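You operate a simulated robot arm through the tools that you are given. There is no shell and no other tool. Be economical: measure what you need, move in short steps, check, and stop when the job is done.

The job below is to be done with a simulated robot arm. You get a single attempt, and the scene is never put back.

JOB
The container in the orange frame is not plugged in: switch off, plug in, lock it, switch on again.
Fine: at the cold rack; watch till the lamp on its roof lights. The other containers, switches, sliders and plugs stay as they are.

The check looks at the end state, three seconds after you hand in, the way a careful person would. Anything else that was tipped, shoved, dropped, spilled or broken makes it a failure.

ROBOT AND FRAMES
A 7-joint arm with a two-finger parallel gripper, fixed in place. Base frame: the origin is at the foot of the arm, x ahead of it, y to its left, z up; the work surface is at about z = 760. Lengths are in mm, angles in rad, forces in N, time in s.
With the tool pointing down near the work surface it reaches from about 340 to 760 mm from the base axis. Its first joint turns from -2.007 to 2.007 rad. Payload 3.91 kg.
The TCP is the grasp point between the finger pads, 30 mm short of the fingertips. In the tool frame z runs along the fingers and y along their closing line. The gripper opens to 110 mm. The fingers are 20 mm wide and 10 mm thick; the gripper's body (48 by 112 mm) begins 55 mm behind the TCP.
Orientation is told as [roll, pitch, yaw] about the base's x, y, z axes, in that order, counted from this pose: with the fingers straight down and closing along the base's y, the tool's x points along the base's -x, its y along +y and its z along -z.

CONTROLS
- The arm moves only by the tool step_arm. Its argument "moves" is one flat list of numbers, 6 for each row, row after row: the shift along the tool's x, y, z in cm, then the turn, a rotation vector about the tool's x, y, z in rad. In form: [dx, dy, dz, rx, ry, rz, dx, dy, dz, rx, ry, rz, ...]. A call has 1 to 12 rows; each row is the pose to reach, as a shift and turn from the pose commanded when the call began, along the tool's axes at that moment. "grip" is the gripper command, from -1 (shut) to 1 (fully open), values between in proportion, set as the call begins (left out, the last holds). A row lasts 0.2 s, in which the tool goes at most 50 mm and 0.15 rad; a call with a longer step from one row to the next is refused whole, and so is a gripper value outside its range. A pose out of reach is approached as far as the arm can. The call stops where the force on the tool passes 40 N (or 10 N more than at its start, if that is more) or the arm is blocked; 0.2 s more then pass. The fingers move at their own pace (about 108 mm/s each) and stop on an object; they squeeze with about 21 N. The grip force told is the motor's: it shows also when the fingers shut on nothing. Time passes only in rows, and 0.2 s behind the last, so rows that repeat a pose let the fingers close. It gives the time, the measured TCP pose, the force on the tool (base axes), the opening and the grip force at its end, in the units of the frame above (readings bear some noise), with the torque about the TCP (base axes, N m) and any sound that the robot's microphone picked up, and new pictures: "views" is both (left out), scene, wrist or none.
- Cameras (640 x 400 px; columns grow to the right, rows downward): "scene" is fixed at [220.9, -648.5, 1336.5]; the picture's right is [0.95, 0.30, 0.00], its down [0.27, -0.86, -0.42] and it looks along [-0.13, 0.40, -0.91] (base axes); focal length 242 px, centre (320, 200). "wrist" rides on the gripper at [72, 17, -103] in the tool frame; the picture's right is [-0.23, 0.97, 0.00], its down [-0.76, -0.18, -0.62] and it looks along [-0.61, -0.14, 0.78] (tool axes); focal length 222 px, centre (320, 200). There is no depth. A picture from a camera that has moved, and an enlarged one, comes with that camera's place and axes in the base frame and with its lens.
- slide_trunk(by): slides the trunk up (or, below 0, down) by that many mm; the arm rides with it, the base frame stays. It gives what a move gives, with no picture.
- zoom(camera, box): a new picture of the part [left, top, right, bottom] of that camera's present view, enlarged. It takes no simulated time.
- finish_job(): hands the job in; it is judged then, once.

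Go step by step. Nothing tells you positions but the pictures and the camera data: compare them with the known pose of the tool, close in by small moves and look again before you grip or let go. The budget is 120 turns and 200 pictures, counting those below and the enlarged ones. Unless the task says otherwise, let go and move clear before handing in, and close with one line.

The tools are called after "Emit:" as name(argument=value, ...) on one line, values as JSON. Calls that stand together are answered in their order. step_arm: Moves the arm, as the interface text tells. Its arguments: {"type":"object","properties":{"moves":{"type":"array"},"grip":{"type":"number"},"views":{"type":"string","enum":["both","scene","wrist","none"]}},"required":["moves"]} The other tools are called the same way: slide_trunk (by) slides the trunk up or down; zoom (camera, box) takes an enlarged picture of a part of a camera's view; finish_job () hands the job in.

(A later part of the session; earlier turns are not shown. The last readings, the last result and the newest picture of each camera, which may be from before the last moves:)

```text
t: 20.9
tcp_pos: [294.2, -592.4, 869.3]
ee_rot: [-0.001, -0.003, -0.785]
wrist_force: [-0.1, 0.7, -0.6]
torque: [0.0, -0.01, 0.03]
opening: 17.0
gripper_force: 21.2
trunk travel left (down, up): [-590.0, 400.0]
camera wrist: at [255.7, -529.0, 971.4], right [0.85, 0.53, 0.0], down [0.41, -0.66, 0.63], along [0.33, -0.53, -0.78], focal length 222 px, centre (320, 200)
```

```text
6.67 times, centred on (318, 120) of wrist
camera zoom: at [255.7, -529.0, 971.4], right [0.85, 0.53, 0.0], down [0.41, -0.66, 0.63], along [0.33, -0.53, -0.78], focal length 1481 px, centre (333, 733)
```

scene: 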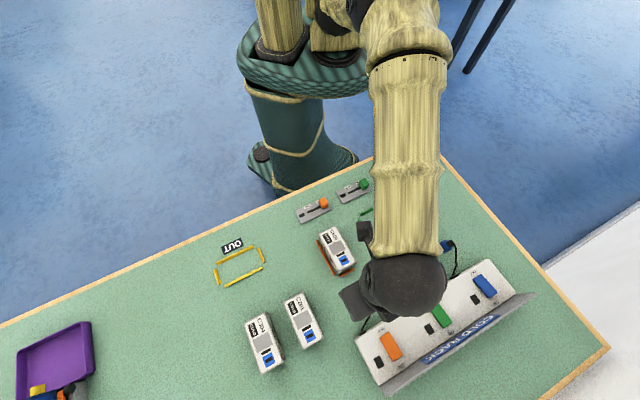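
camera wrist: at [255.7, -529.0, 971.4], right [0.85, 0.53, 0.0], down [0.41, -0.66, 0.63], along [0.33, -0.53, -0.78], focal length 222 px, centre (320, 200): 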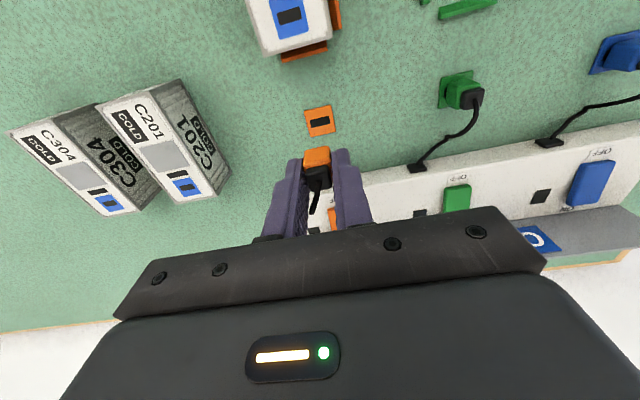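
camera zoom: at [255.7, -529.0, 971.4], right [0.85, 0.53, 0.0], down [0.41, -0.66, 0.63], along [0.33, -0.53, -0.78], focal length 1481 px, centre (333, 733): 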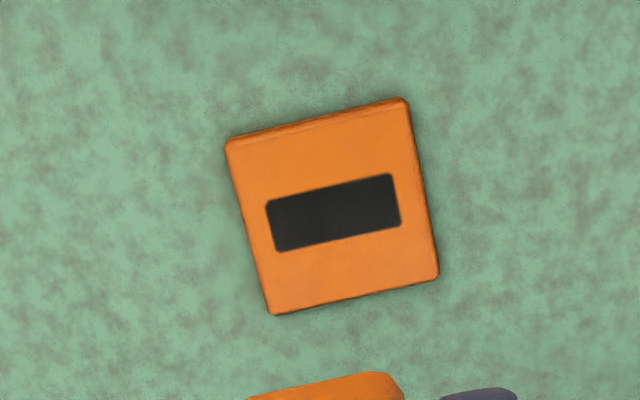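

The offset from pad slot to roof slot is almost purely 78 mm back along the tool's x. I'll carry the plug above the roof slot.

Emit:
step_arm(moves=[2.5, 0, 0, 0, 0, 0, 5, 0, 0, 0, 0, 0, 7.74, 0.06, 0, 0, 0, 0, 7.74, 0.06, 0, 0, 0, 0, 7.74, 0.06, 0, 0, 0, 0])

Emit:
zoom(camera="wrist", box=[240, 90, 400, 190])

Emit:
zoom(camera="scene", box=[290, 210, 410, 285])

```text
t: 22.1
tcp_pos: [240.4, -536.7, 867.4]
ee_rot: [-0.003, -0.002, -0.786]
wrist_force: [-0.5, 0.1, -0.4]
torque: [0.02, 0.02, -0.02]
opening: 17.0
gripper_force: 20.9
trunk travel left (down, up): [-590.0, 400.0]
camera wrist: at [201.4, -474.3, 971.0], right [0.85, 0.53, 0.0], down [0.41, -0.66, 0.63], along [0.33, -0.53, -0.78], focal length 222 px, centre (320, 200)
```

scene: 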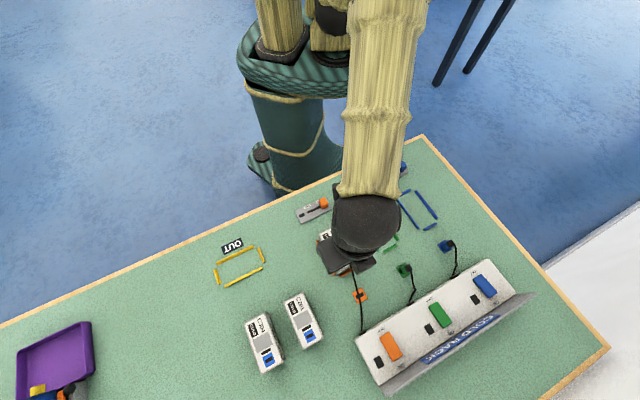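
wrist: 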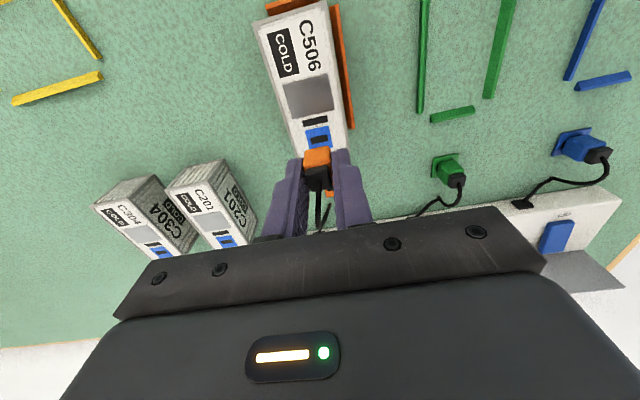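

```text
4.00 times, centred on (320, 140) of wrist
camera zoom: at [201.4, -474.3, 971.0], right [0.85, 0.53, 0.0], down [0.41, -0.66, 0.63], along [0.33, -0.53, -0.78], focal length 888 px, centre (320, 440)
```

zoom: 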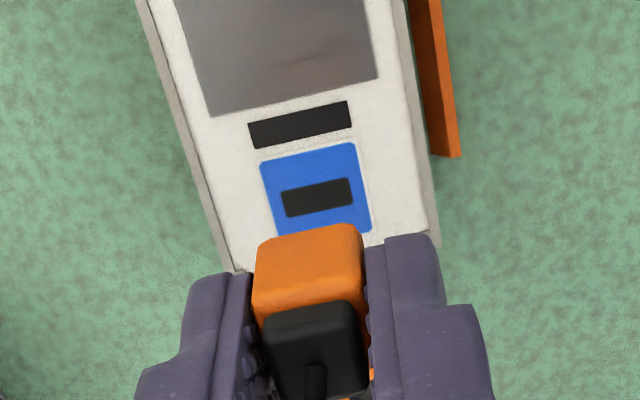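

```text
5.33 times, centred on (350, 248) of scene
camera zoom: at [220.9, -648.5, 1336.5], right [0.95, 0.3, 0.0], down [0.27, -0.86, -0.42], along [-0.13, 0.4, -0.91], focal length 1291 px, centre (160, -53)
```

zoom: 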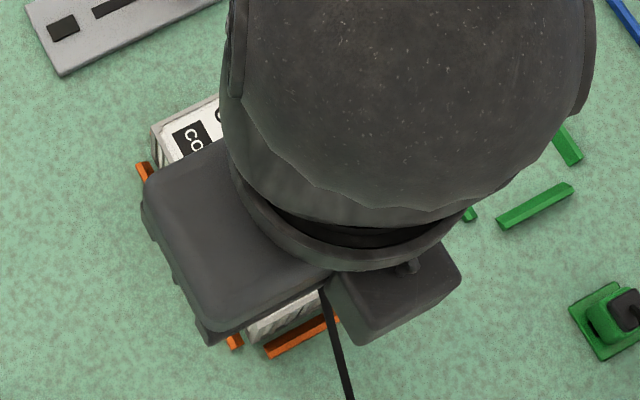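

Slot and plug line up within about a millimetre; I'll correct by 0.7 mm and go down part of the way.

Emit:
step_arm(moves=[0.07, 0, 0.5, 0, 0, 0, 0.07, 0, 1, 0, 0, 0, 0.07, 0, 1.3, 0, 0, 0, 0.07, 0, 1.3, 0, 0, 0], views="wrist")

Emit:
zoom(camera="wrist", box=[270, 110, 366, 170])

```text
t: 23.1
tcp_pos: [240.3, -535.3, 854.9]
ee_rot: [-0.002, -0.001, -0.785]
wrist_force: [0.2, -0.5, -1.7]
torque: [0.03, 0.0, 0.01]
opening: 16.9
gripper_force: 21.5
trunk travel left (down, up): [-590.0, 400.0]
camera wrist: at [201.9, -472.9, 957.6], right [0.85, 0.53, 0.0], down [0.41, -0.66, 0.62], along [0.33, -0.53, -0.78], focal length 222 px, centre (320, 200)
```

wrist: 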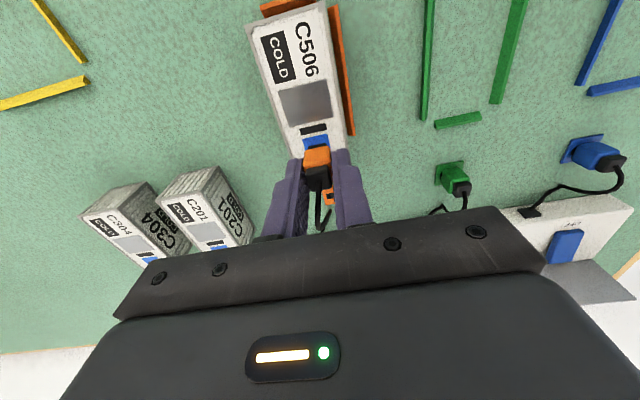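

```text
6.67 times, centred on (318, 140) of wrist
camera zoom: at [201.9, -472.9, 957.6], right [0.85, 0.53, 0.0], down [0.41, -0.66, 0.62], along [0.33, -0.53, -0.78], focal length 1481 px, centre (333, 600)
```

zoom: 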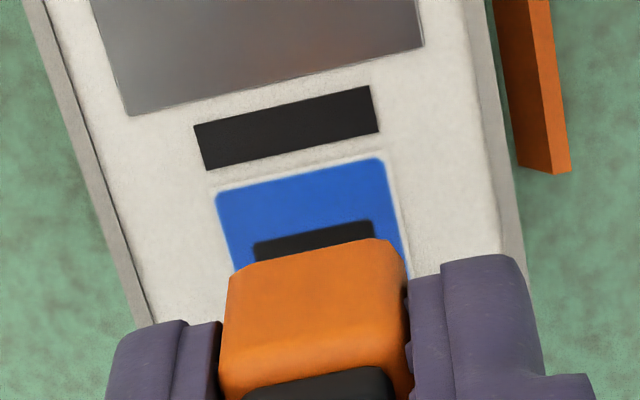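

In the tool frame the slot lies about 0.6 mm back and 1.4 mm to the tool's -y of the plug. I'll correct that, go 4 mm lower and check again.

Emit:
step_arm(moves=[0.05, -0.13, 0, 0, 0, 0, 0.05, -0.13, 0.4, 0, 0, 0, 0.05, -0.13, 0.4, 0, 0, 0], views="wrist")

Emit:
zoom(camera="wrist", box=[270, 110, 366, 170])

```text
t: 23.9
tcp_pos: [239.2, -536.3, 851.3]
ee_rot: [0.0, -0.004, -0.786]
wrist_force: [0.8, -0.1, -0.2]
torque: [-0.03, 0.01, 0.0]
opening: 16.9
gripper_force: 21.1
trunk travel left (down, up): [-590.0, 400.0]
camera wrist: at [201.1, -474.6, 953.7], right [0.85, 0.53, 0.0], down [0.41, -0.66, 0.63], along [0.33, -0.53, -0.78], focal length 222 px, centre (320, 200)
```

wrist: 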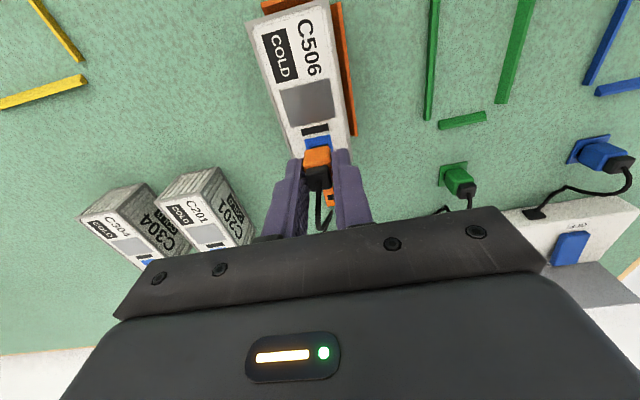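

```text
6.67 times, centred on (318, 140) of wrist
camera zoom: at [201.1, -474.6, 953.7], right [0.85, 0.53, 0.0], down [0.41, -0.66, 0.63], along [0.33, -0.53, -0.78], focal length 1481 px, centre (333, 600)
```

zoom: 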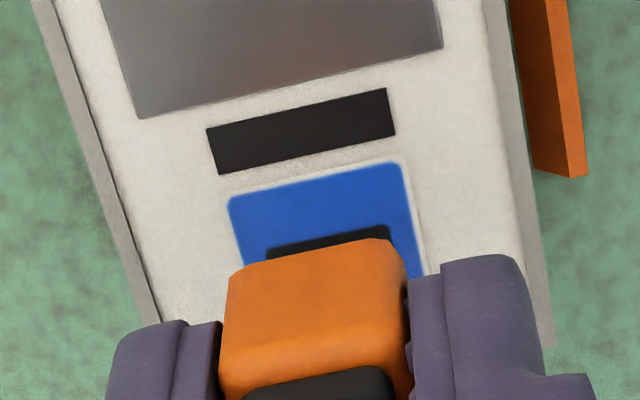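

Now the slot is about 1.3 mm further back and 0.4 mm to +y. I'll correct and lower gently toward contact.

Emit:
step_arm(moves=[0.13, 0.04, 0, 0, 0, 0, 0.13, 0.04, 0.2, 0, 0, 0, 0.13, 0.04, 0.4, 0, 0, 0, 0.13, 0.04, 0.4, 0, 0, 0], views="wrist")

Emit:
zoom(camera="wrist", box=[270, 110, 366, 170])

```text
t: 24.9
tcp_pos: [239.6, -535.4, 847.5]
ee_rot: [-0.001, -0.003, -0.785]
wrist_force: [-0.3, 0.6, -0.6]
torque: [0.0, 0.01, -0.01]
opening: 17.1
gripper_force: 20.9
trunk travel left (down, up): [-590.0, 400.0]
camera wrist: at [200.7, -473.1, 950.6], right [0.85, 0.53, 0.0], down [0.41, -0.66, 0.63], along [0.33, -0.53, -0.78], focal length 222 px, centre (320, 200)
```

wrist: 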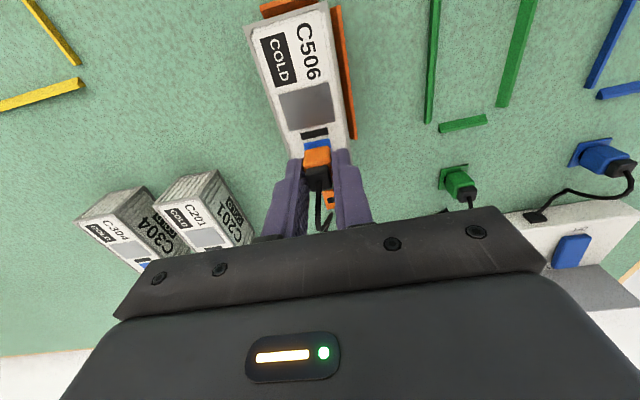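

```text
6.67 times, centred on (318, 140) of wrist
camera zoom: at [200.7, -473.1, 950.6], right [0.85, 0.53, 0.0], down [0.41, -0.66, 0.63], along [0.33, -0.53, -0.78], focal length 1481 px, centre (333, 600)
```

zoom: 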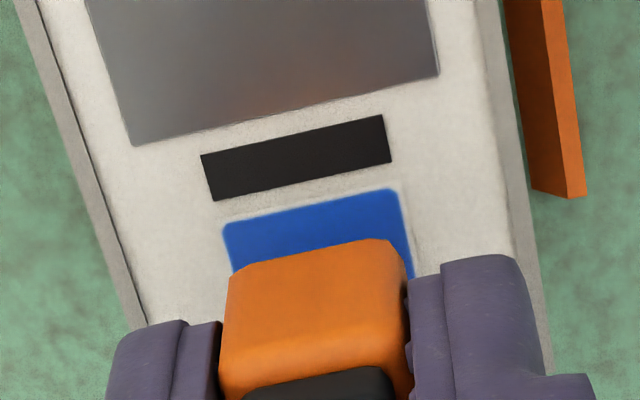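

Alignment is now within half a millimetre. I'll push in gently.

Emit:
step_arm(moves=[0, -0.03, 0.2, 0, 0, 0, 0, -0.03, 0.4, 0, 0, 0, 0, -0.03, 0.6, 0, 0, 0, 0, -0.03, 0.75, 0, 0, 0, 0, -0.03, 0.9, 0, 0, 0], views="wrist")

Emit:
zoom(camera="wrist", box=[270, 110, 366, 170])

```text
t: 26.1
tcp_pos: [239.0, -535.2, 838.1]
ee_rot: [-0.002, -0.005, -0.786]
wrist_force: [0.4, 0.1, 6.2]
torque: [0.01, -0.01, 0.02]
opening: 17.0
gripper_force: 21.2
trunk travel left (down, up): [-590.0, 400.0]
camera wrist: at [200.8, -473.3, 941.2], right [0.85, 0.53, 0.0], down [0.41, -0.66, 0.63], along [0.33, -0.53, -0.78], focal length 222 px, centre (320, 200)
```

wrist: 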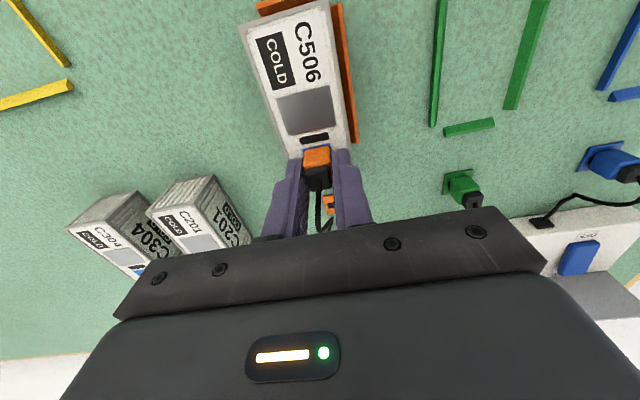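

```text
6.67 times, centred on (318, 140) of wrist
camera zoom: at [200.8, -473.3, 941.2], right [0.85, 0.53, 0.0], down [0.41, -0.66, 0.63], along [0.33, -0.53, -0.78], focal length 1481 px, centre (333, 600)
```

zoom: 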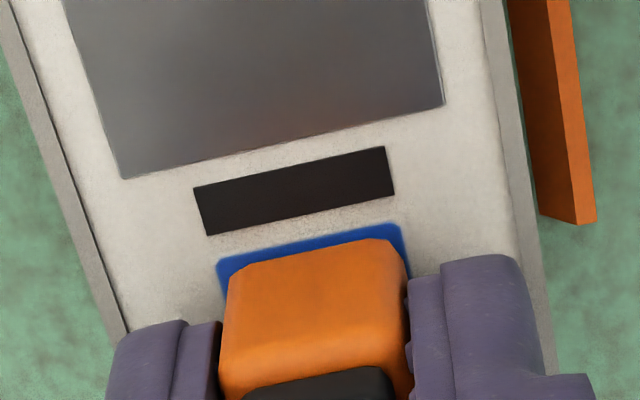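

Force is just rising at about the expected seating height. I'll push a few mm more to seat it.

Emit:
step_arm(moves=[0, 0, 0.15, 0, 0, 0, 0, 0, 0.3, 0, 0, 0, 0, 0, 0.45, 0, 0, 0, 0, 0, 0.6, 0, 0, 0], views="wrist")

Emit:
zoom(camera="wrist", box=[270, 110, 366, 170])

```text
t: 27.1
tcp_pos: [238.8, -535.7, 835.2]
ee_rot: [-0.004, -0.008, -0.784]
wrist_force: [6.9, 1.0, 30.7]
torque: [0.22, -0.13, -0.09]
opening: 16.6
gripper_force: 21.6
trunk travel left (down, up): [-590.0, 400.0]
camera wrist: at [200.4, -472.9, 937.1], right [0.85, 0.53, 0.0], down [0.41, -0.66, 0.63], along [0.33, -0.54, -0.78], focal length 222 px, centre (320, 200)
```

wrist: 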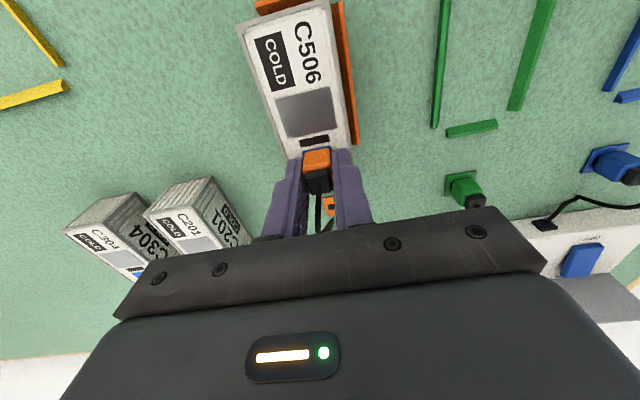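

```text
6.67 times, centred on (318, 140) of wrist
camera zoom: at [200.4, -472.9, 937.1], right [0.85, 0.53, 0.0], down [0.41, -0.66, 0.63], along [0.33, -0.54, -0.78], focal length 1481 px, centre (333, 600)
```

zoom: 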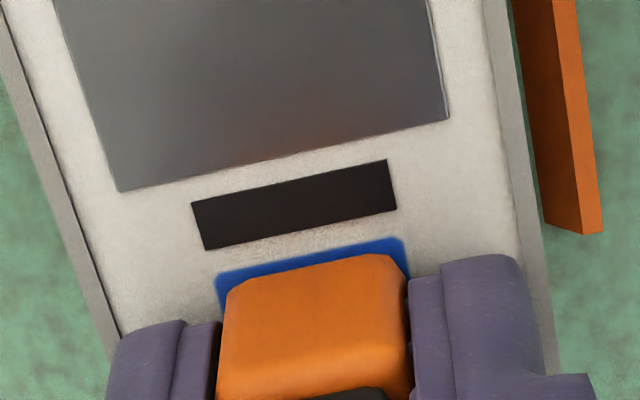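

The plug appears seated: it stopped and slipped slightly in the grip under 31 N. I'll open and lift clear to check.

Emit:
step_arm(moves=[0, 0, -0.1, 0, 0, 0, 0, 0, -0.3, 0, 0, 0, 0, 0, -1.5, 0, 0, 0, 0, 0, -4, 0, 0, 0, 0, 0, -6, 0, 0, 0, 0, 0, -6, 0, 0, 0], grip=-0.3)

Emit:
zoom(camera="wrist", box=[250, 80, 410, 180])

```text
t: 28.4
tcp_pos: [238.4, -536.0, 892.6]
ee_rot: [-0.002, -0.001, -0.787]
wrist_force: [-0.3, -0.9, -0.6]
torque: [-0.05, -0.01, -0.03]
opening: 38.5
gripper_force: 0.0
trunk travel left (down, up): [-590.0, 400.0]
camera wrist: at [199.8, -473.6, 995.2], right [0.85, 0.53, 0.0], down [0.41, -0.66, 0.62], along [0.33, -0.53, -0.78], focal length 222 px, centre (320, 200)
```

scene: 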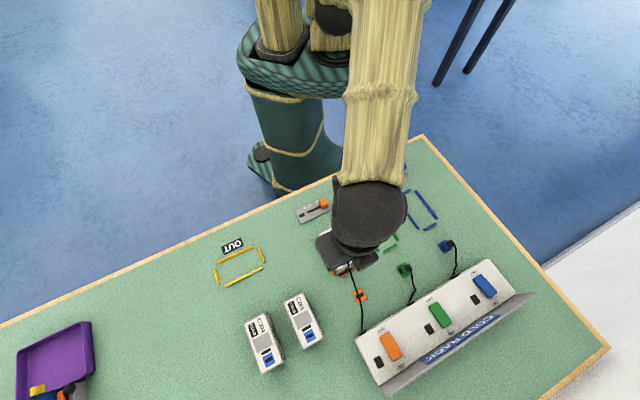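
wrist: 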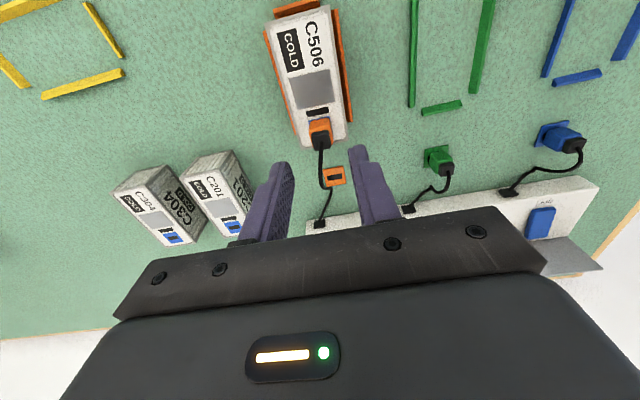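

```text
4.00 times, centred on (330, 130) of wrist
camera zoom: at [199.8, -473.6, 995.2], right [0.85, 0.53, 0.0], down [0.41, -0.66, 0.62], along [0.33, -0.53, -0.78], focal length 888 px, centre (280, 480)
```

zoom: 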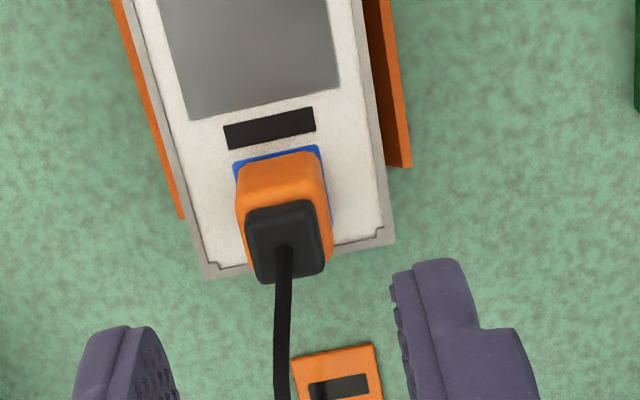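

The plug sits upright in the roof socket, fully down. Next I'll go and look at the orange slider near (154, -407).

Emit:
step_arm(moves=[2, 0, -3, 0, 0, 0, 5.5, 0.8, -3, 0, 0, 0, 9.5, 2, -3, 0, 0, 0, 13.5, 3.2, -2, 0, 0, 0, 13.5, 3.2, 0, 0, 0, 0, 13.5, 3.2, 0, 0, 0, 0])

Emit:
zoom(camera="wrist", box=[230, 50, 422, 170])

Emit:
zoom(camera="scene", box=[290, 180, 410, 290])

```text
t: 29.9
tcp_pos: [164.2, -420.0, 893.4]
ee_rot: [-0.001, -0.004, -0.784]
wrist_force: [0.2, 0.9, -0.6]
torque: [0.02, 0.03, 0.01]
opening: 38.7
gripper_force: 0.1
trunk travel left (down, up): [-590.0, 400.0]
camera wrist: at [126.2, -358.0, 995.4], right [0.85, 0.53, 0.0], down [0.41, -0.66, 0.63], along [0.33, -0.53, -0.78], focal length 222 px, centre (320, 200)
```

scene: 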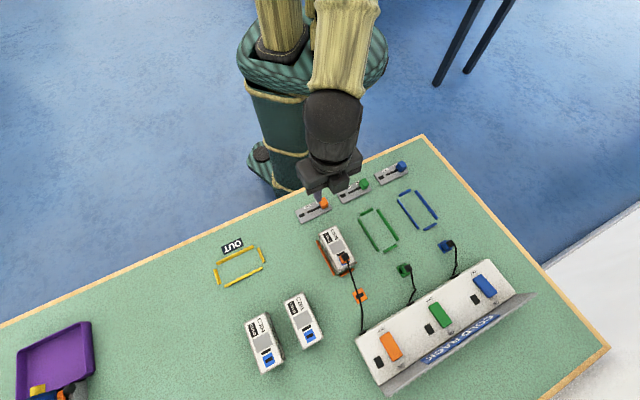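
wrist: 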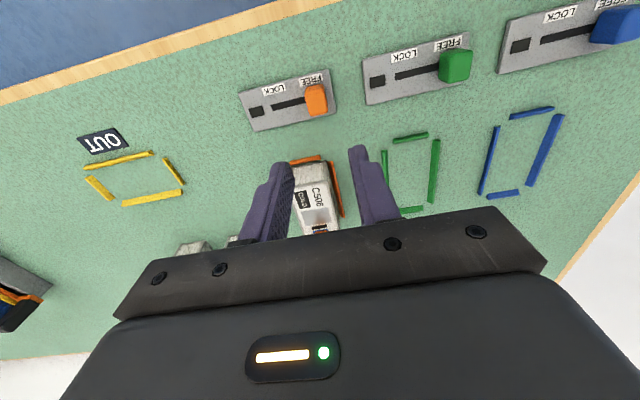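

```text
3.33 times, centred on (326, 110) of wrist
camera zoom: at [126.2, -358.0, 995.4], right [0.85, 0.53, 0.0], down [0.41, -0.66, 0.63], along [0.33, -0.53, -0.78], focal length 740 px, centre (300, 500)
```

zoom: 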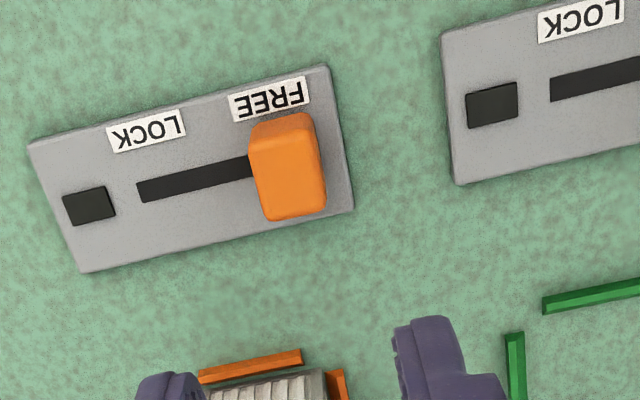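

```text
3.64 times, centred on (350, 235) of scene
camera zoom: at [220.9, -648.5, 1336.5], right [0.95, 0.3, 0.0], down [0.27, -0.86, -0.42], along [-0.13, 0.4, -0.91], focal length 880 px, centre (211, 73)
```

zoom: 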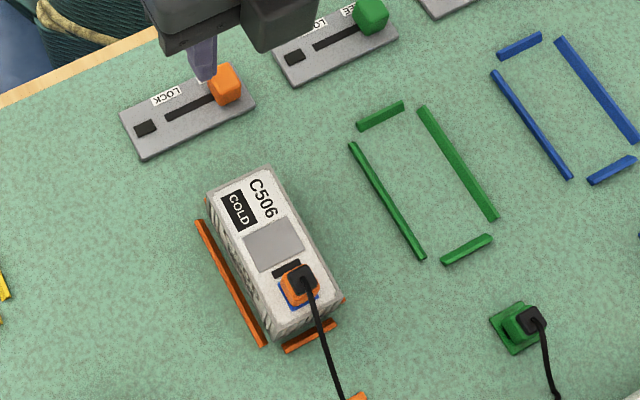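

The orange knob is at about (153, -407) with its top at z ≈ 792; LOCK is about 40 mm away along the tool's -y. I'll lower the fingers around the knob.

Emit:
step_arm(moves=[1.84, 0.1, 0, 0, 0, 0, 1.84, 0.1, 3, 0, 0, 0, 1.84, 0.1, 6, 0, 0, 0, 1.84, 0.1, 6, 0, 0, 0], views="wrist")

Emit:
zoom(camera="wrist", box=[230, 80, 422, 200])

```text
t: 30.9
tcp_pos: [153.1, -404.7, 831.2]
ee_rot: [-0.002, -0.003, -0.787]
wrist_force: [0.7, -0.3, -0.2]
torque: [0.0, 0.01, 0.02]
opening: 38.6
gripper_force: 0.1
trunk travel left (down, up): [-590.0, 400.0]
camera wrist: at [115.8, -341.7, 934.2], right [0.85, 0.53, 0.0], down [0.41, -0.66, 0.63], along [0.33, -0.53, -0.78], focal length 222 px, centre (320, 200)
```

wrist: 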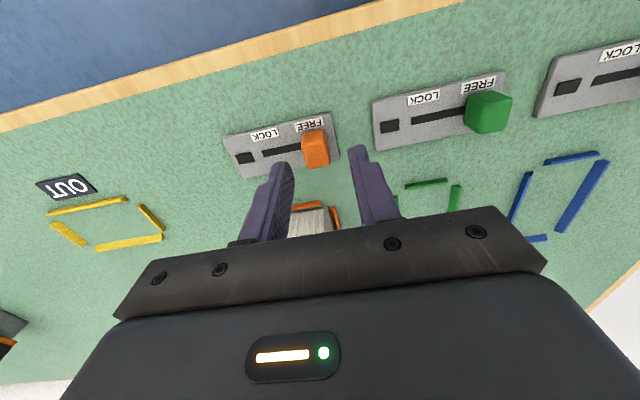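

```text
3.33 times, centred on (326, 140) of wrist
camera zoom: at [115.8, -341.7, 934.2], right [0.85, 0.53, 0.0], down [0.41, -0.66, 0.63], along [0.33, -0.53, -0.78], focal length 740 px, centre (300, 400)
```

zoom: 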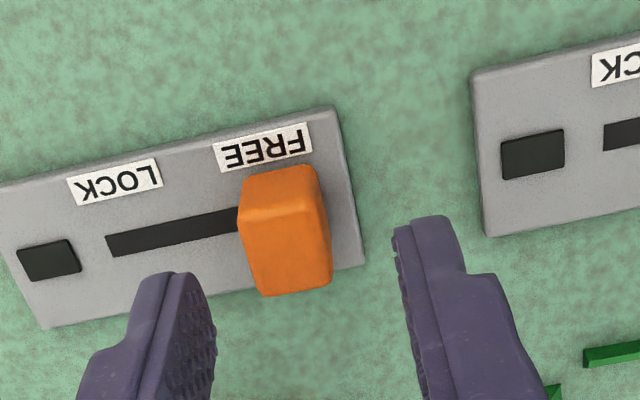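

The knob is centred in f and about 2.5 mm to -y. I'll correct, descend to just above the plate and close.

Emit:
step_arm(moves=[0, -0.25, 1, 0, 0, 0, 0, -0.25, 2, 0, 0, 0, 0, -0.25, 2.8, 0, 0, 0, 0, -0.25, 2.8, 0, 0, 0], views="none")

Emit:
step_arm(moves=[0, 0, 0, 0, 0, 0, 0, 0, 0, 0, 0, 0, 0, 0, 0, 0, 0, 0], grip=-1, views="wrist")

Emit:
zoom(camera="wrist", box=[230, 80, 422, 200])

```text
t: 31.9
tcp_pos: [152.4, -406.4, 802.6]
ee_rot: [-0.003, -0.004, -0.785]
wrist_force: [-0.1, -0.2, 1.3]
torque: [0.0, -0.02, 0.01]
opening: 38.6
gripper_force: 0.0
trunk travel left (down, up): [-590.0, 400.0]
```

```text
t: 32.6
tcp_pos: [153.5, -406.2, 803.6]
ee_rot: [-0.001, -0.003, -0.785]
wrist_force: [-0.7, -1.4, -1.7]
torque: [-0.1, -0.05, 0.01]
opening: 16.6
gripper_force: 45.0
trunk travel left (down, up): [-590.0, 400.0]
camera wrist: at [114.2, -344.2, 906.0], right [0.85, 0.53, 0.0], down [0.41, -0.66, 0.63], along [0.33, -0.53, -0.78], focal length 222 px, centre (320, 200)
```

wrist: 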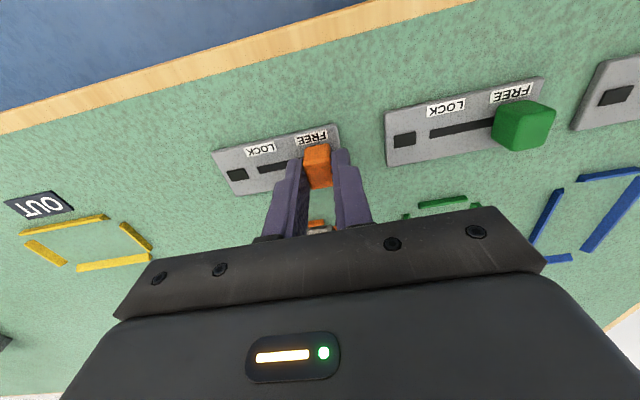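

```text
3.33 times, centred on (326, 140) of wrist
camera zoom: at [114.2, -344.2, 906.0], right [0.85, 0.53, 0.0], down [0.41, -0.66, 0.63], along [0.33, -0.53, -0.78], focal length 740 px, centre (300, 400)
```

zoom: 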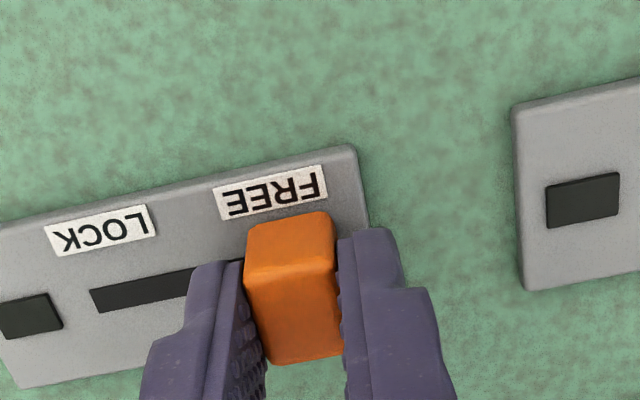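

The knob is held. I'll slide it toward LOCK in 5 mm steps.

Emit:
step_arm(moves=[0, -0.5, 0, 0, 0, 0, 0, -1, 0, 0, 0, 0, 0, -1.5, 0, 0, 0, 0, 0, -2, 0, 0, 0, 0, 0, -2.5, 0, 0, 0, 0, 0, -3, 0, 0, 0, 0, 0, -3.3, 0, 0, 0, 0], views="wrist")

Emit:
zoom(camera="wrist", box=[230, 80, 422, 200])

```text
t: 34.2
tcp_pos: [129.1, -430.3, 802.1]
ee_rot: [-0.002, -0.003, -0.783]
wrist_force: [6.9, -6.7, -5.0]
torque: [0.4, 0.25, 0.02]
opening: 16.9
gripper_force: 45.3
trunk travel left (down, up): [-590.0, 400.0]
camera wrist: at [90.3, -368.1, 906.0], right [0.85, 0.53, 0.0], down [0.41, -0.66, 0.63], along [0.33, -0.53, -0.78], focal length 222 px, centre (320, 200)
```

wrist: 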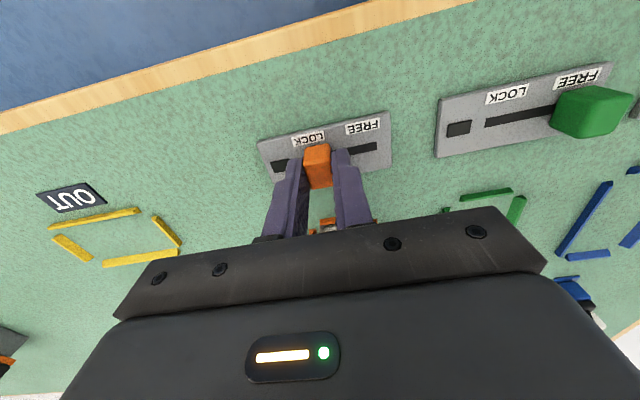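

```text
3.33 times, centred on (326, 140) of wrist
camera zoom: at [90.3, -368.1, 906.0], right [0.85, 0.53, 0.0], down [0.41, -0.66, 0.63], along [0.33, -0.53, -0.78], focal length 740 px, centre (300, 400)
```

zoom: 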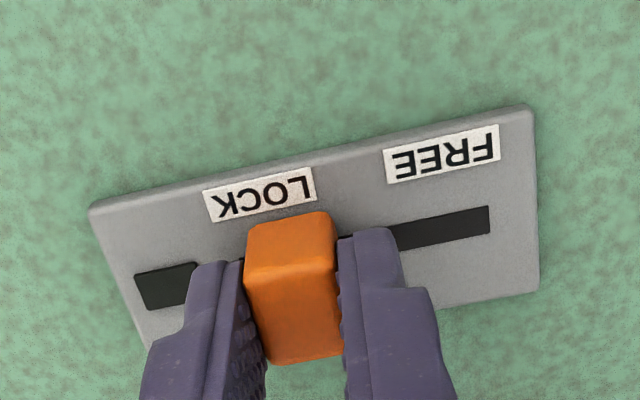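

Almost at LOCK. I'll push on until it meets its stop.

Emit:
step_arm(moves=[0, -0.2, 0, 0, 0, 0, 0, -0.4, 0, 0, 0, 0, 0, -0.6, 0, 0, 0, 0, 0, -0.8, 0, 0, 0, 0], views="wrist")

Emit:
zoom(camera="wrist", box=[230, 80, 422, 200])

```text
t: 35.2
tcp_pos: [124.0, -434.7, 803.5]
ee_rot: [-0.001, -0.003, -0.786]
wrist_force: [8.3, -7.0, 2.5]
torque: [-0.2, -0.27, -0.01]
opening: 16.7
gripper_force: 45.2
trunk travel left (down, up): [-590.0, 400.0]
camera wrist: at [85.6, -372.7, 906.0], right [0.85, 0.53, 0.0], down [0.41, -0.66, 0.63], along [0.33, -0.53, -0.78], focal length 222 px, centre (320, 200)
```

wrist: 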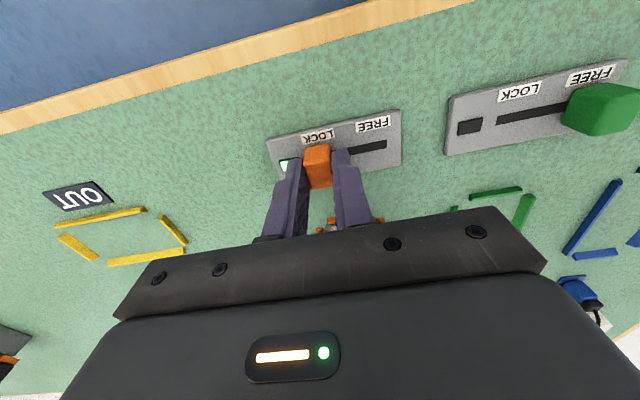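

```text
3.33 times, centred on (326, 140) of wrist
camera zoom: at [85.6, -372.7, 906.0], right [0.85, 0.53, 0.0], down [0.41, -0.66, 0.63], along [0.33, -0.53, -0.78], focal length 740 px, centre (300, 400)
```

zoom: 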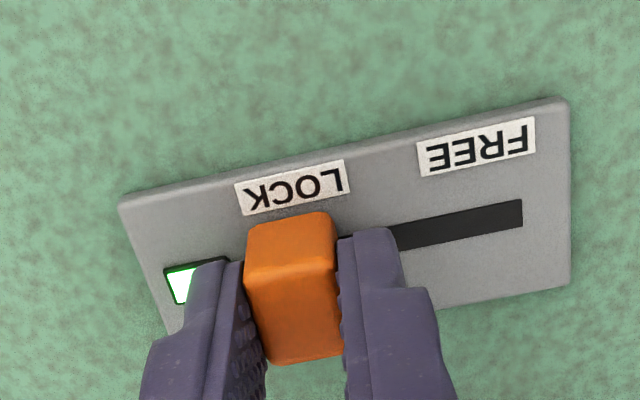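

The lock lamp is lit. I'll push 3 mm more to make sure of the end stop.

Emit:
step_arm(moves=[0, -0.15, 0, 0, 0, 0, 0, -0.3, 0, 0, 0, 0], views="none")

Emit:
step_arm(moves=[0, 0.1, 0, 0, 0, 0, 0, 0.1, -0.5, 0, 0, 0, 0, 0.1, -3, 0, 0, 0, 0, 0, -7, 0, 0, 0, 0, 0, -10, 0, 0, 0, 0, 0, -10, 0, 0, 0], grip=-0.4)

Emit:
zoom(camera="wrist", box=[230, 50, 422, 170])

```text
t: 35.9
tcp_pos: [122.0, -436.6, 803.6]
ee_rot: [0.0, -0.001, -0.783]
wrist_force: [18.0, 1.7, 5.0]
torque: [-0.36, -0.85, -0.12]
opening: 16.6
gripper_force: 45.4
trunk travel left (down, up): [-590.0, 400.0]
```

```text
t: 37.2
tcp_pos: [120.5, -438.2, 904.3]
ee_rot: [-0.002, -0.003, -0.787]
wrist_force: [-0.4, 0.1, -0.3]
torque: [0.0, -0.01, 0.01]
opening: 33.2
gripper_force: 0.1
trunk travel left (down, up): [-590.0, 400.0]
camera wrist: at [82.8, -375.1, 1007.1], right [0.85, 0.53, 0.0], down [0.41, -0.66, 0.62], along [0.33, -0.53, -0.78], focal length 222 px, centre (320, 200)
```

scene: 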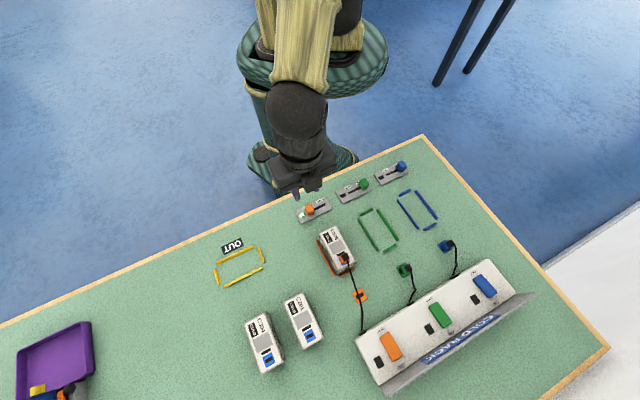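
wrist: 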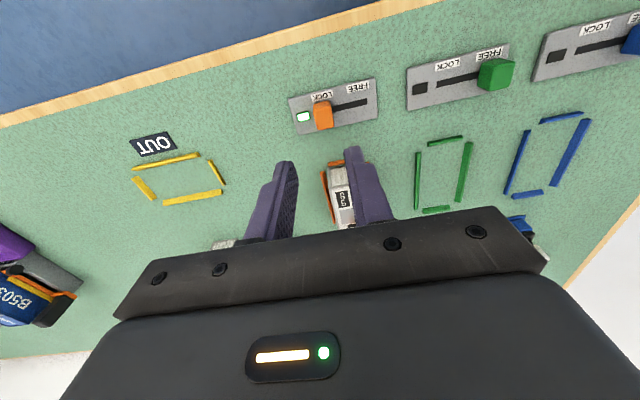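

```text
3.33 times, centred on (326, 110) of wrist
camera zoom: at [82.8, -375.1, 1007.1], right [0.85, 0.53, 0.0], down [0.41, -0.66, 0.62], along [0.33, -0.53, -0.78], focal length 740 px, centre (300, 500)
```

zoom: 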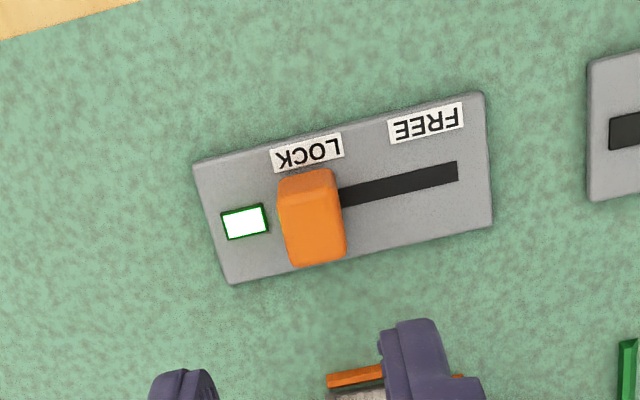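

The slider is locked and its lamp lit. Now I'll return to the rack with the fingers shut to press the ON end.

Emit:
step_arm(moves=[-4.2, 0.3, -1, 0, 0, 0, -8.4, 0.6, -1, 0, 0, 0, -12.6, 0.9, -1, 0, 0, 0, -16.8, 1.3, -1, 0, 0, 0, -21, 1.3, -1, 0, 0, 0, -25.2, 1.3, -0.5, 0, 0, 0, -29.4, 1.3, 0, 0, 0, 0, -29.4, 1.3, 0, 0, 0, 0], grip=-1)

Emit:
zoom(camera="wrist", box=[220, 60, 420, 185])

```text
t: 39.0
tcp_pos: [340.7, -635.5, 903.9]
ee_rot: [0.0, -0.002, -0.786]
wrist_force: [-0.5, 0.1, -0.3]
torque: [0.04, 0.0, -0.01]
opening: 0.0
gripper_force: 20.5
trunk travel left (down, up): [-590.0, 400.0]
camera wrist: at [301.6, -572.6, 1006.4], right [0.85, 0.53, 0.0], down [0.41, -0.66, 0.62], along [0.33, -0.53, -0.78], focal length 222 px, centre (320, 200)
```

scene: 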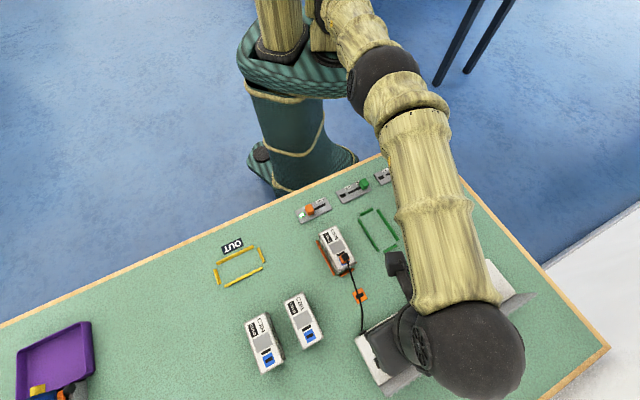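
wrist: 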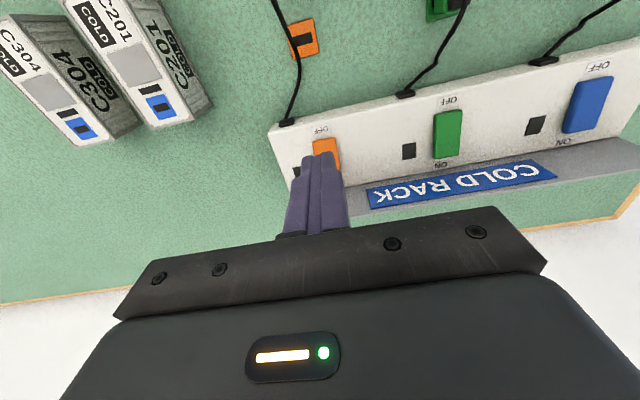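

```text
3.20 times, centred on (320, 122) of wrist
camera zoom: at [301.6, -572.6, 1006.4], right [0.85, 0.53, 0.0], down [0.41, -0.66, 0.62], along [0.33, -0.53, -0.78], focal length 711 px, centre (320, 448)
```

zoom: 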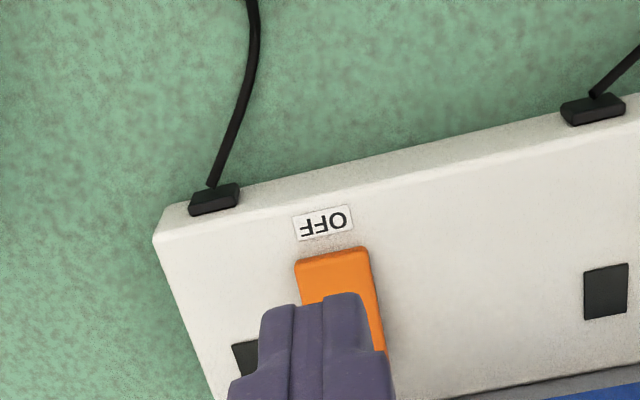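

I'll lean the tool by 0.45 rad and go above the ON end.

Emit:
step_arm(moves=[-1, 0, 0, 0, -0.15, 0, -2.5, -0.1, 0, 0, -0.3, 0, -4, -0.17, 1.5, 0, -0.45, 0, -5.1, -0.17, 3.5, 0, -0.45, 0, -5.1, -0.17, 4.9, 0, -0.45, 0, -5.1, -0.17, 4.9, 0, -0.45, 0])

Emit:
zoom(camera="wrist", box=[220, 80, 420, 205])

Emit:
zoom(camera="scene", box=[340, 300, 440, 400])

```text
t: 40.5
tcp_pos: [374.7, -670.9, 856.2]
ee_rot: [-0.001, -0.451, -0.783]
wrist_force: [0.0, 0.4, 0.0]
torque: [-0.01, 0.0, 0.03]
opening: 0.0
gripper_force: 20.7
trunk travel left (down, up): [-590.0, 400.0]
camera wrist: at [309.3, -582.7, 916.7], right [0.83, 0.55, 0.1], down [0.17, -0.42, 0.89], along [0.53, -0.73, -0.44], focal length 222 px, centre (320, 200)
```

scene: 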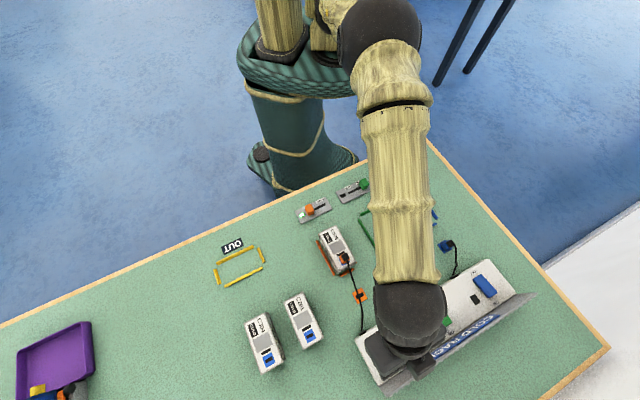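
wrist: 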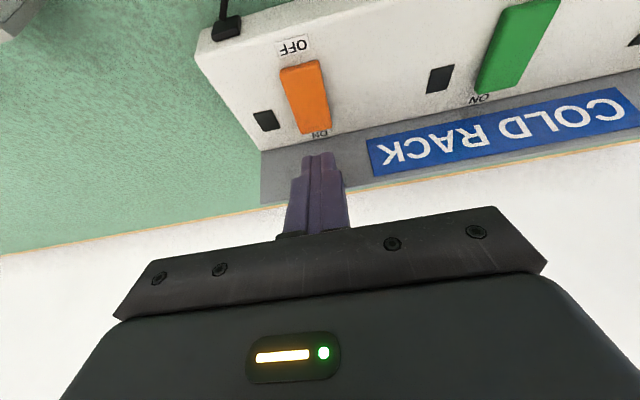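

```text
3.20 times, centred on (320, 142) of wrist
camera zoom: at [309.3, -582.7, 916.7], right [0.83, 0.55, 0.1], down [0.17, -0.42, 0.89], along [0.53, -0.73, -0.44], focal length 711 px, centre (320, 384)
```

zoom: 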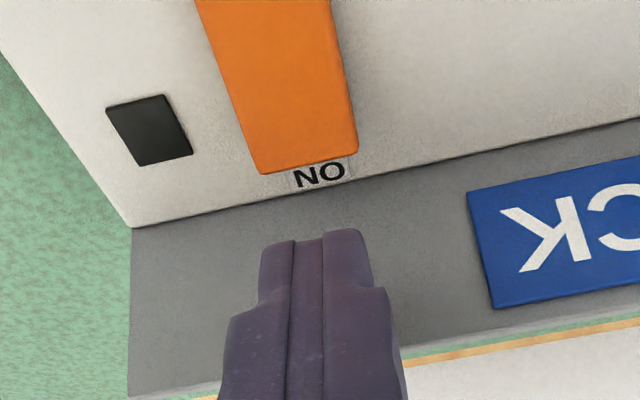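

```text
4.00 times, centred on (390, 350) of scene
camera zoom: at [220.9, -648.5, 1336.5], right [0.95, 0.3, 0.0], down [0.27, -0.86, -0.42], along [-0.13, 0.4, -0.91], focal length 968 px, centre (40, -400)
```

zoom: 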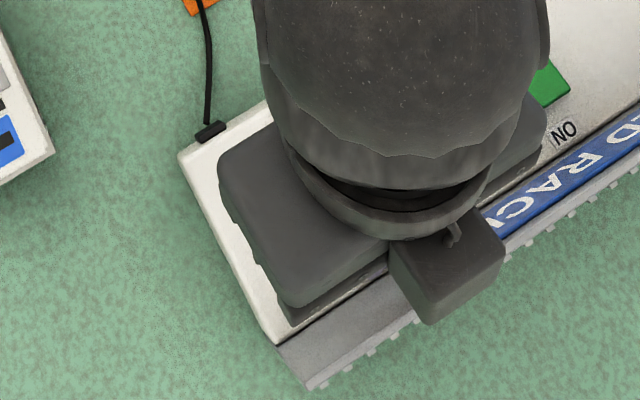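

The contact corner will meet the rocker about 9–10 mm inside its ON edge, clear of the back board. I'll press down in steps.

Emit:
step_arm(moves=[0.3, -0.06, 0.965, 0, 0, 0, 0.65, -0.06, 1.685, 0, 0, 0, 0.825, -0.06, 2.045, 0, 0, 0, 0.955, -0.06, 2.315, 0, 0, 0, 1.085, -0.06, 2.585, 0, 0, 0, 1.215, -0.06, 2.855, 0, 0, 0], views="wrist")

Emit:
zoom(camera="wrist", box=[220, 80, 420, 205])

```text
t: 41.9
tcp_pos: [372.9, -673.3, 829.4]
ee_rot: [-0.003, -0.462, -0.784]
wrist_force: [-0.3, 1.1, 19.7]
torque: [0.01, -0.07, 0.25]
opening: 0.2
gripper_force: 20.8
trunk travel left (down, up): [-590.0, 400.0]
camera wrist: at [308.0, -584.1, 889.1], right [0.83, 0.55, 0.1], down [0.16, -0.41, 0.9], along [0.53, -0.73, -0.43], focal length 222 px, centre (320, 200)
```

wrist: 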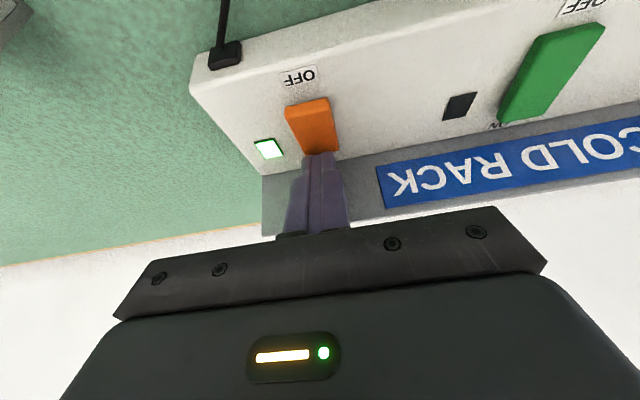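

```text
3.20 times, centred on (320, 142) of wrist
camera zoom: at [308.0, -584.1, 889.1], right [0.83, 0.55, 0.1], down [0.16, -0.41, 0.9], along [0.53, -0.73, -0.43], focal length 711 px, centre (320, 384)
```

zoom: 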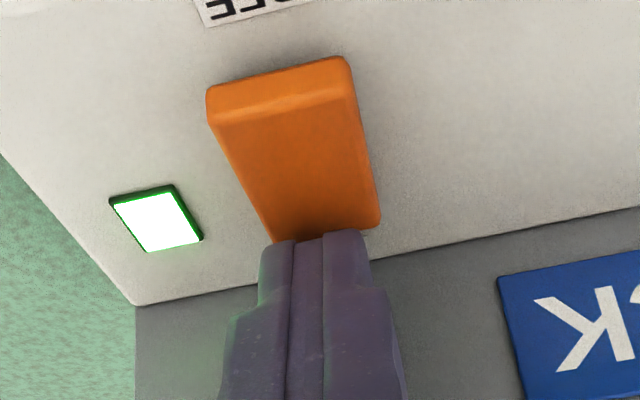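

The orange switch is on again with its lamp lit. I'll lift off, move clear and look at the container's roof lamp.

Emit:
step_arm(moves=[-1.3, 0, -3, 0, 0, 0, -2, 0, -7, 0, 0.15, 0, -1, 0, -9, 0, 0.3, 0, 2, 0, -10, 0, 0.45, 0, 6, 0, -11, 0, 0.46, 0, 8, 0, -11, 0, 0.46, 0, 8, 0, -11, 0, 0.46, 0])

Emit:
zoom(camera="scene", box=[290, 180, 420, 290])

```text
t: 43.5
tcp_pos: [289.6, -588.4, 888.7]
ee_rot: [-0.001, 0.009, -0.785]
wrist_force: [-0.7, -0.6, 0.5]
torque: [0.01, -0.02, 0.01]
opening: 0.0
gripper_force: 20.6
trunk travel left (down, up): [-590.0, 400.0]
camera wrist: at [251.7, -526.6, 992.8], right [0.85, 0.53, 0.0], down [0.42, -0.67, 0.62], along [0.32, -0.53, -0.79], focal length 222 px, centre (320, 200)
```

scene: 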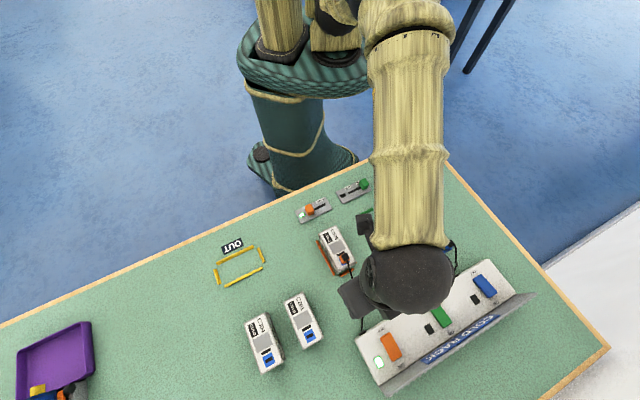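
wrist: 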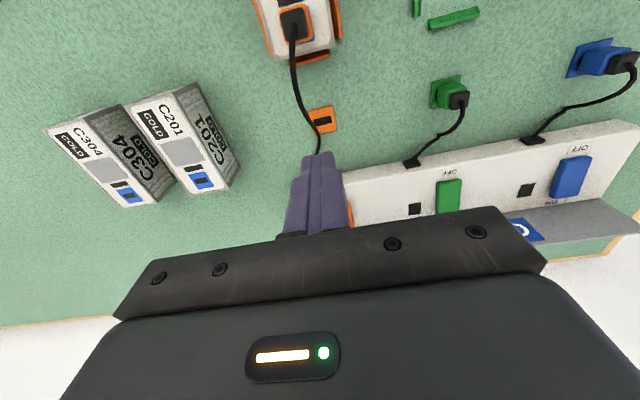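

```text
3.64 times, centred on (355, 235) of scene
camera zoom: at [220.9, -648.5, 1336.5], right [0.95, 0.3, 0.0], down [0.27, -0.86, -0.42], along [-0.13, 0.4, -0.91], focal length 880 px, centre (193, 73)
```

zoom: 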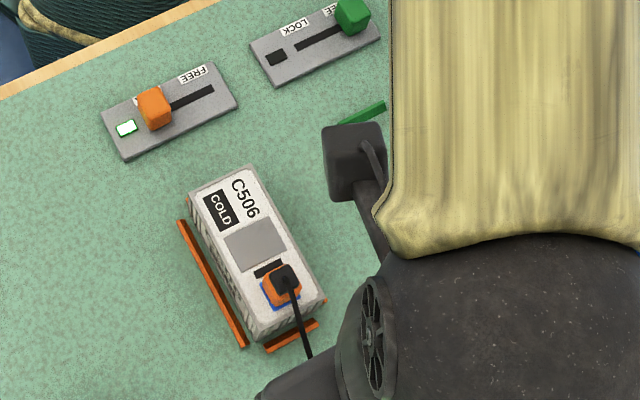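

The roof lamp is still dark; it may take some seconds. I'll move up and back over the container and wait.

Emit:
step_arm(moves=[2, 0, -4, 0, 0, 0, 5, 0, -7, 0, 0, 0, 8, 0, -10, 0, 0, 0, 8, 0, -10, 0, 0, 0, 8, 0, -10, 0, 0, 0, 8, 0, -10, 0, 0, 0, 8, 0, -10, 0, 0, 0, 8, 0, -10, 0, 0, 0, 8, 0, -10, 0, 0, 0, 8, 0, -10, 0, 0, 0, 8, 0, -10, 0, 0, 0, 8, 0, -10, 0, 0, 0], views="wrist")

Emit:
zoom(camera="wrist", box=[230, 0, 422, 120])

```text
t: 46.0
tcp_pos: [234.8, -532.4, 989.3]
ee_rot: [-0.002, 0.008, -0.785]
wrist_force: [-0.5, 0.1, 0.5]
torque: [-0.01, -0.05, 0.02]
opening: 0.1
gripper_force: 20.8
trunk travel left (down, up): [-590.0, 400.0]
camera wrist: at [197.7, -470.2, 1092.6], right [0.85, 0.53, 0.0], down [0.42, -0.67, 0.62], along [0.32, -0.53, -0.79], focal length 222 px, centre (320, 200)
```

wrist: 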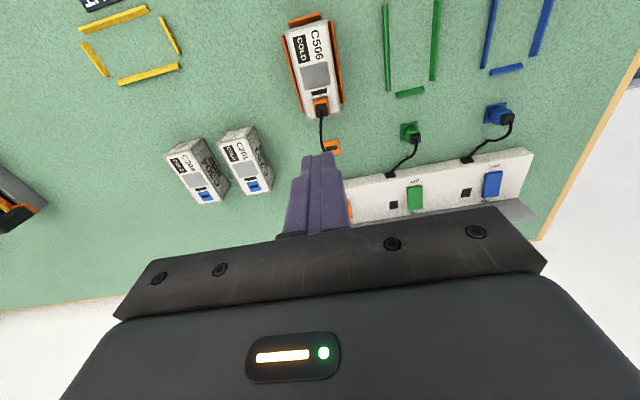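

```text
3.33 times, centred on (326, 60) of wrist
camera zoom: at [197.7, -470.2, 1092.6], right [0.85, 0.53, 0.0], down [0.42, -0.67, 0.62], along [0.32, -0.53, -0.79], focal length 740 px, centre (300, 667)
```

zoom: 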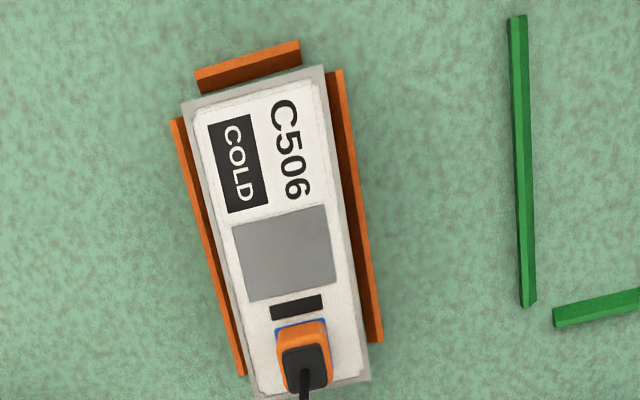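

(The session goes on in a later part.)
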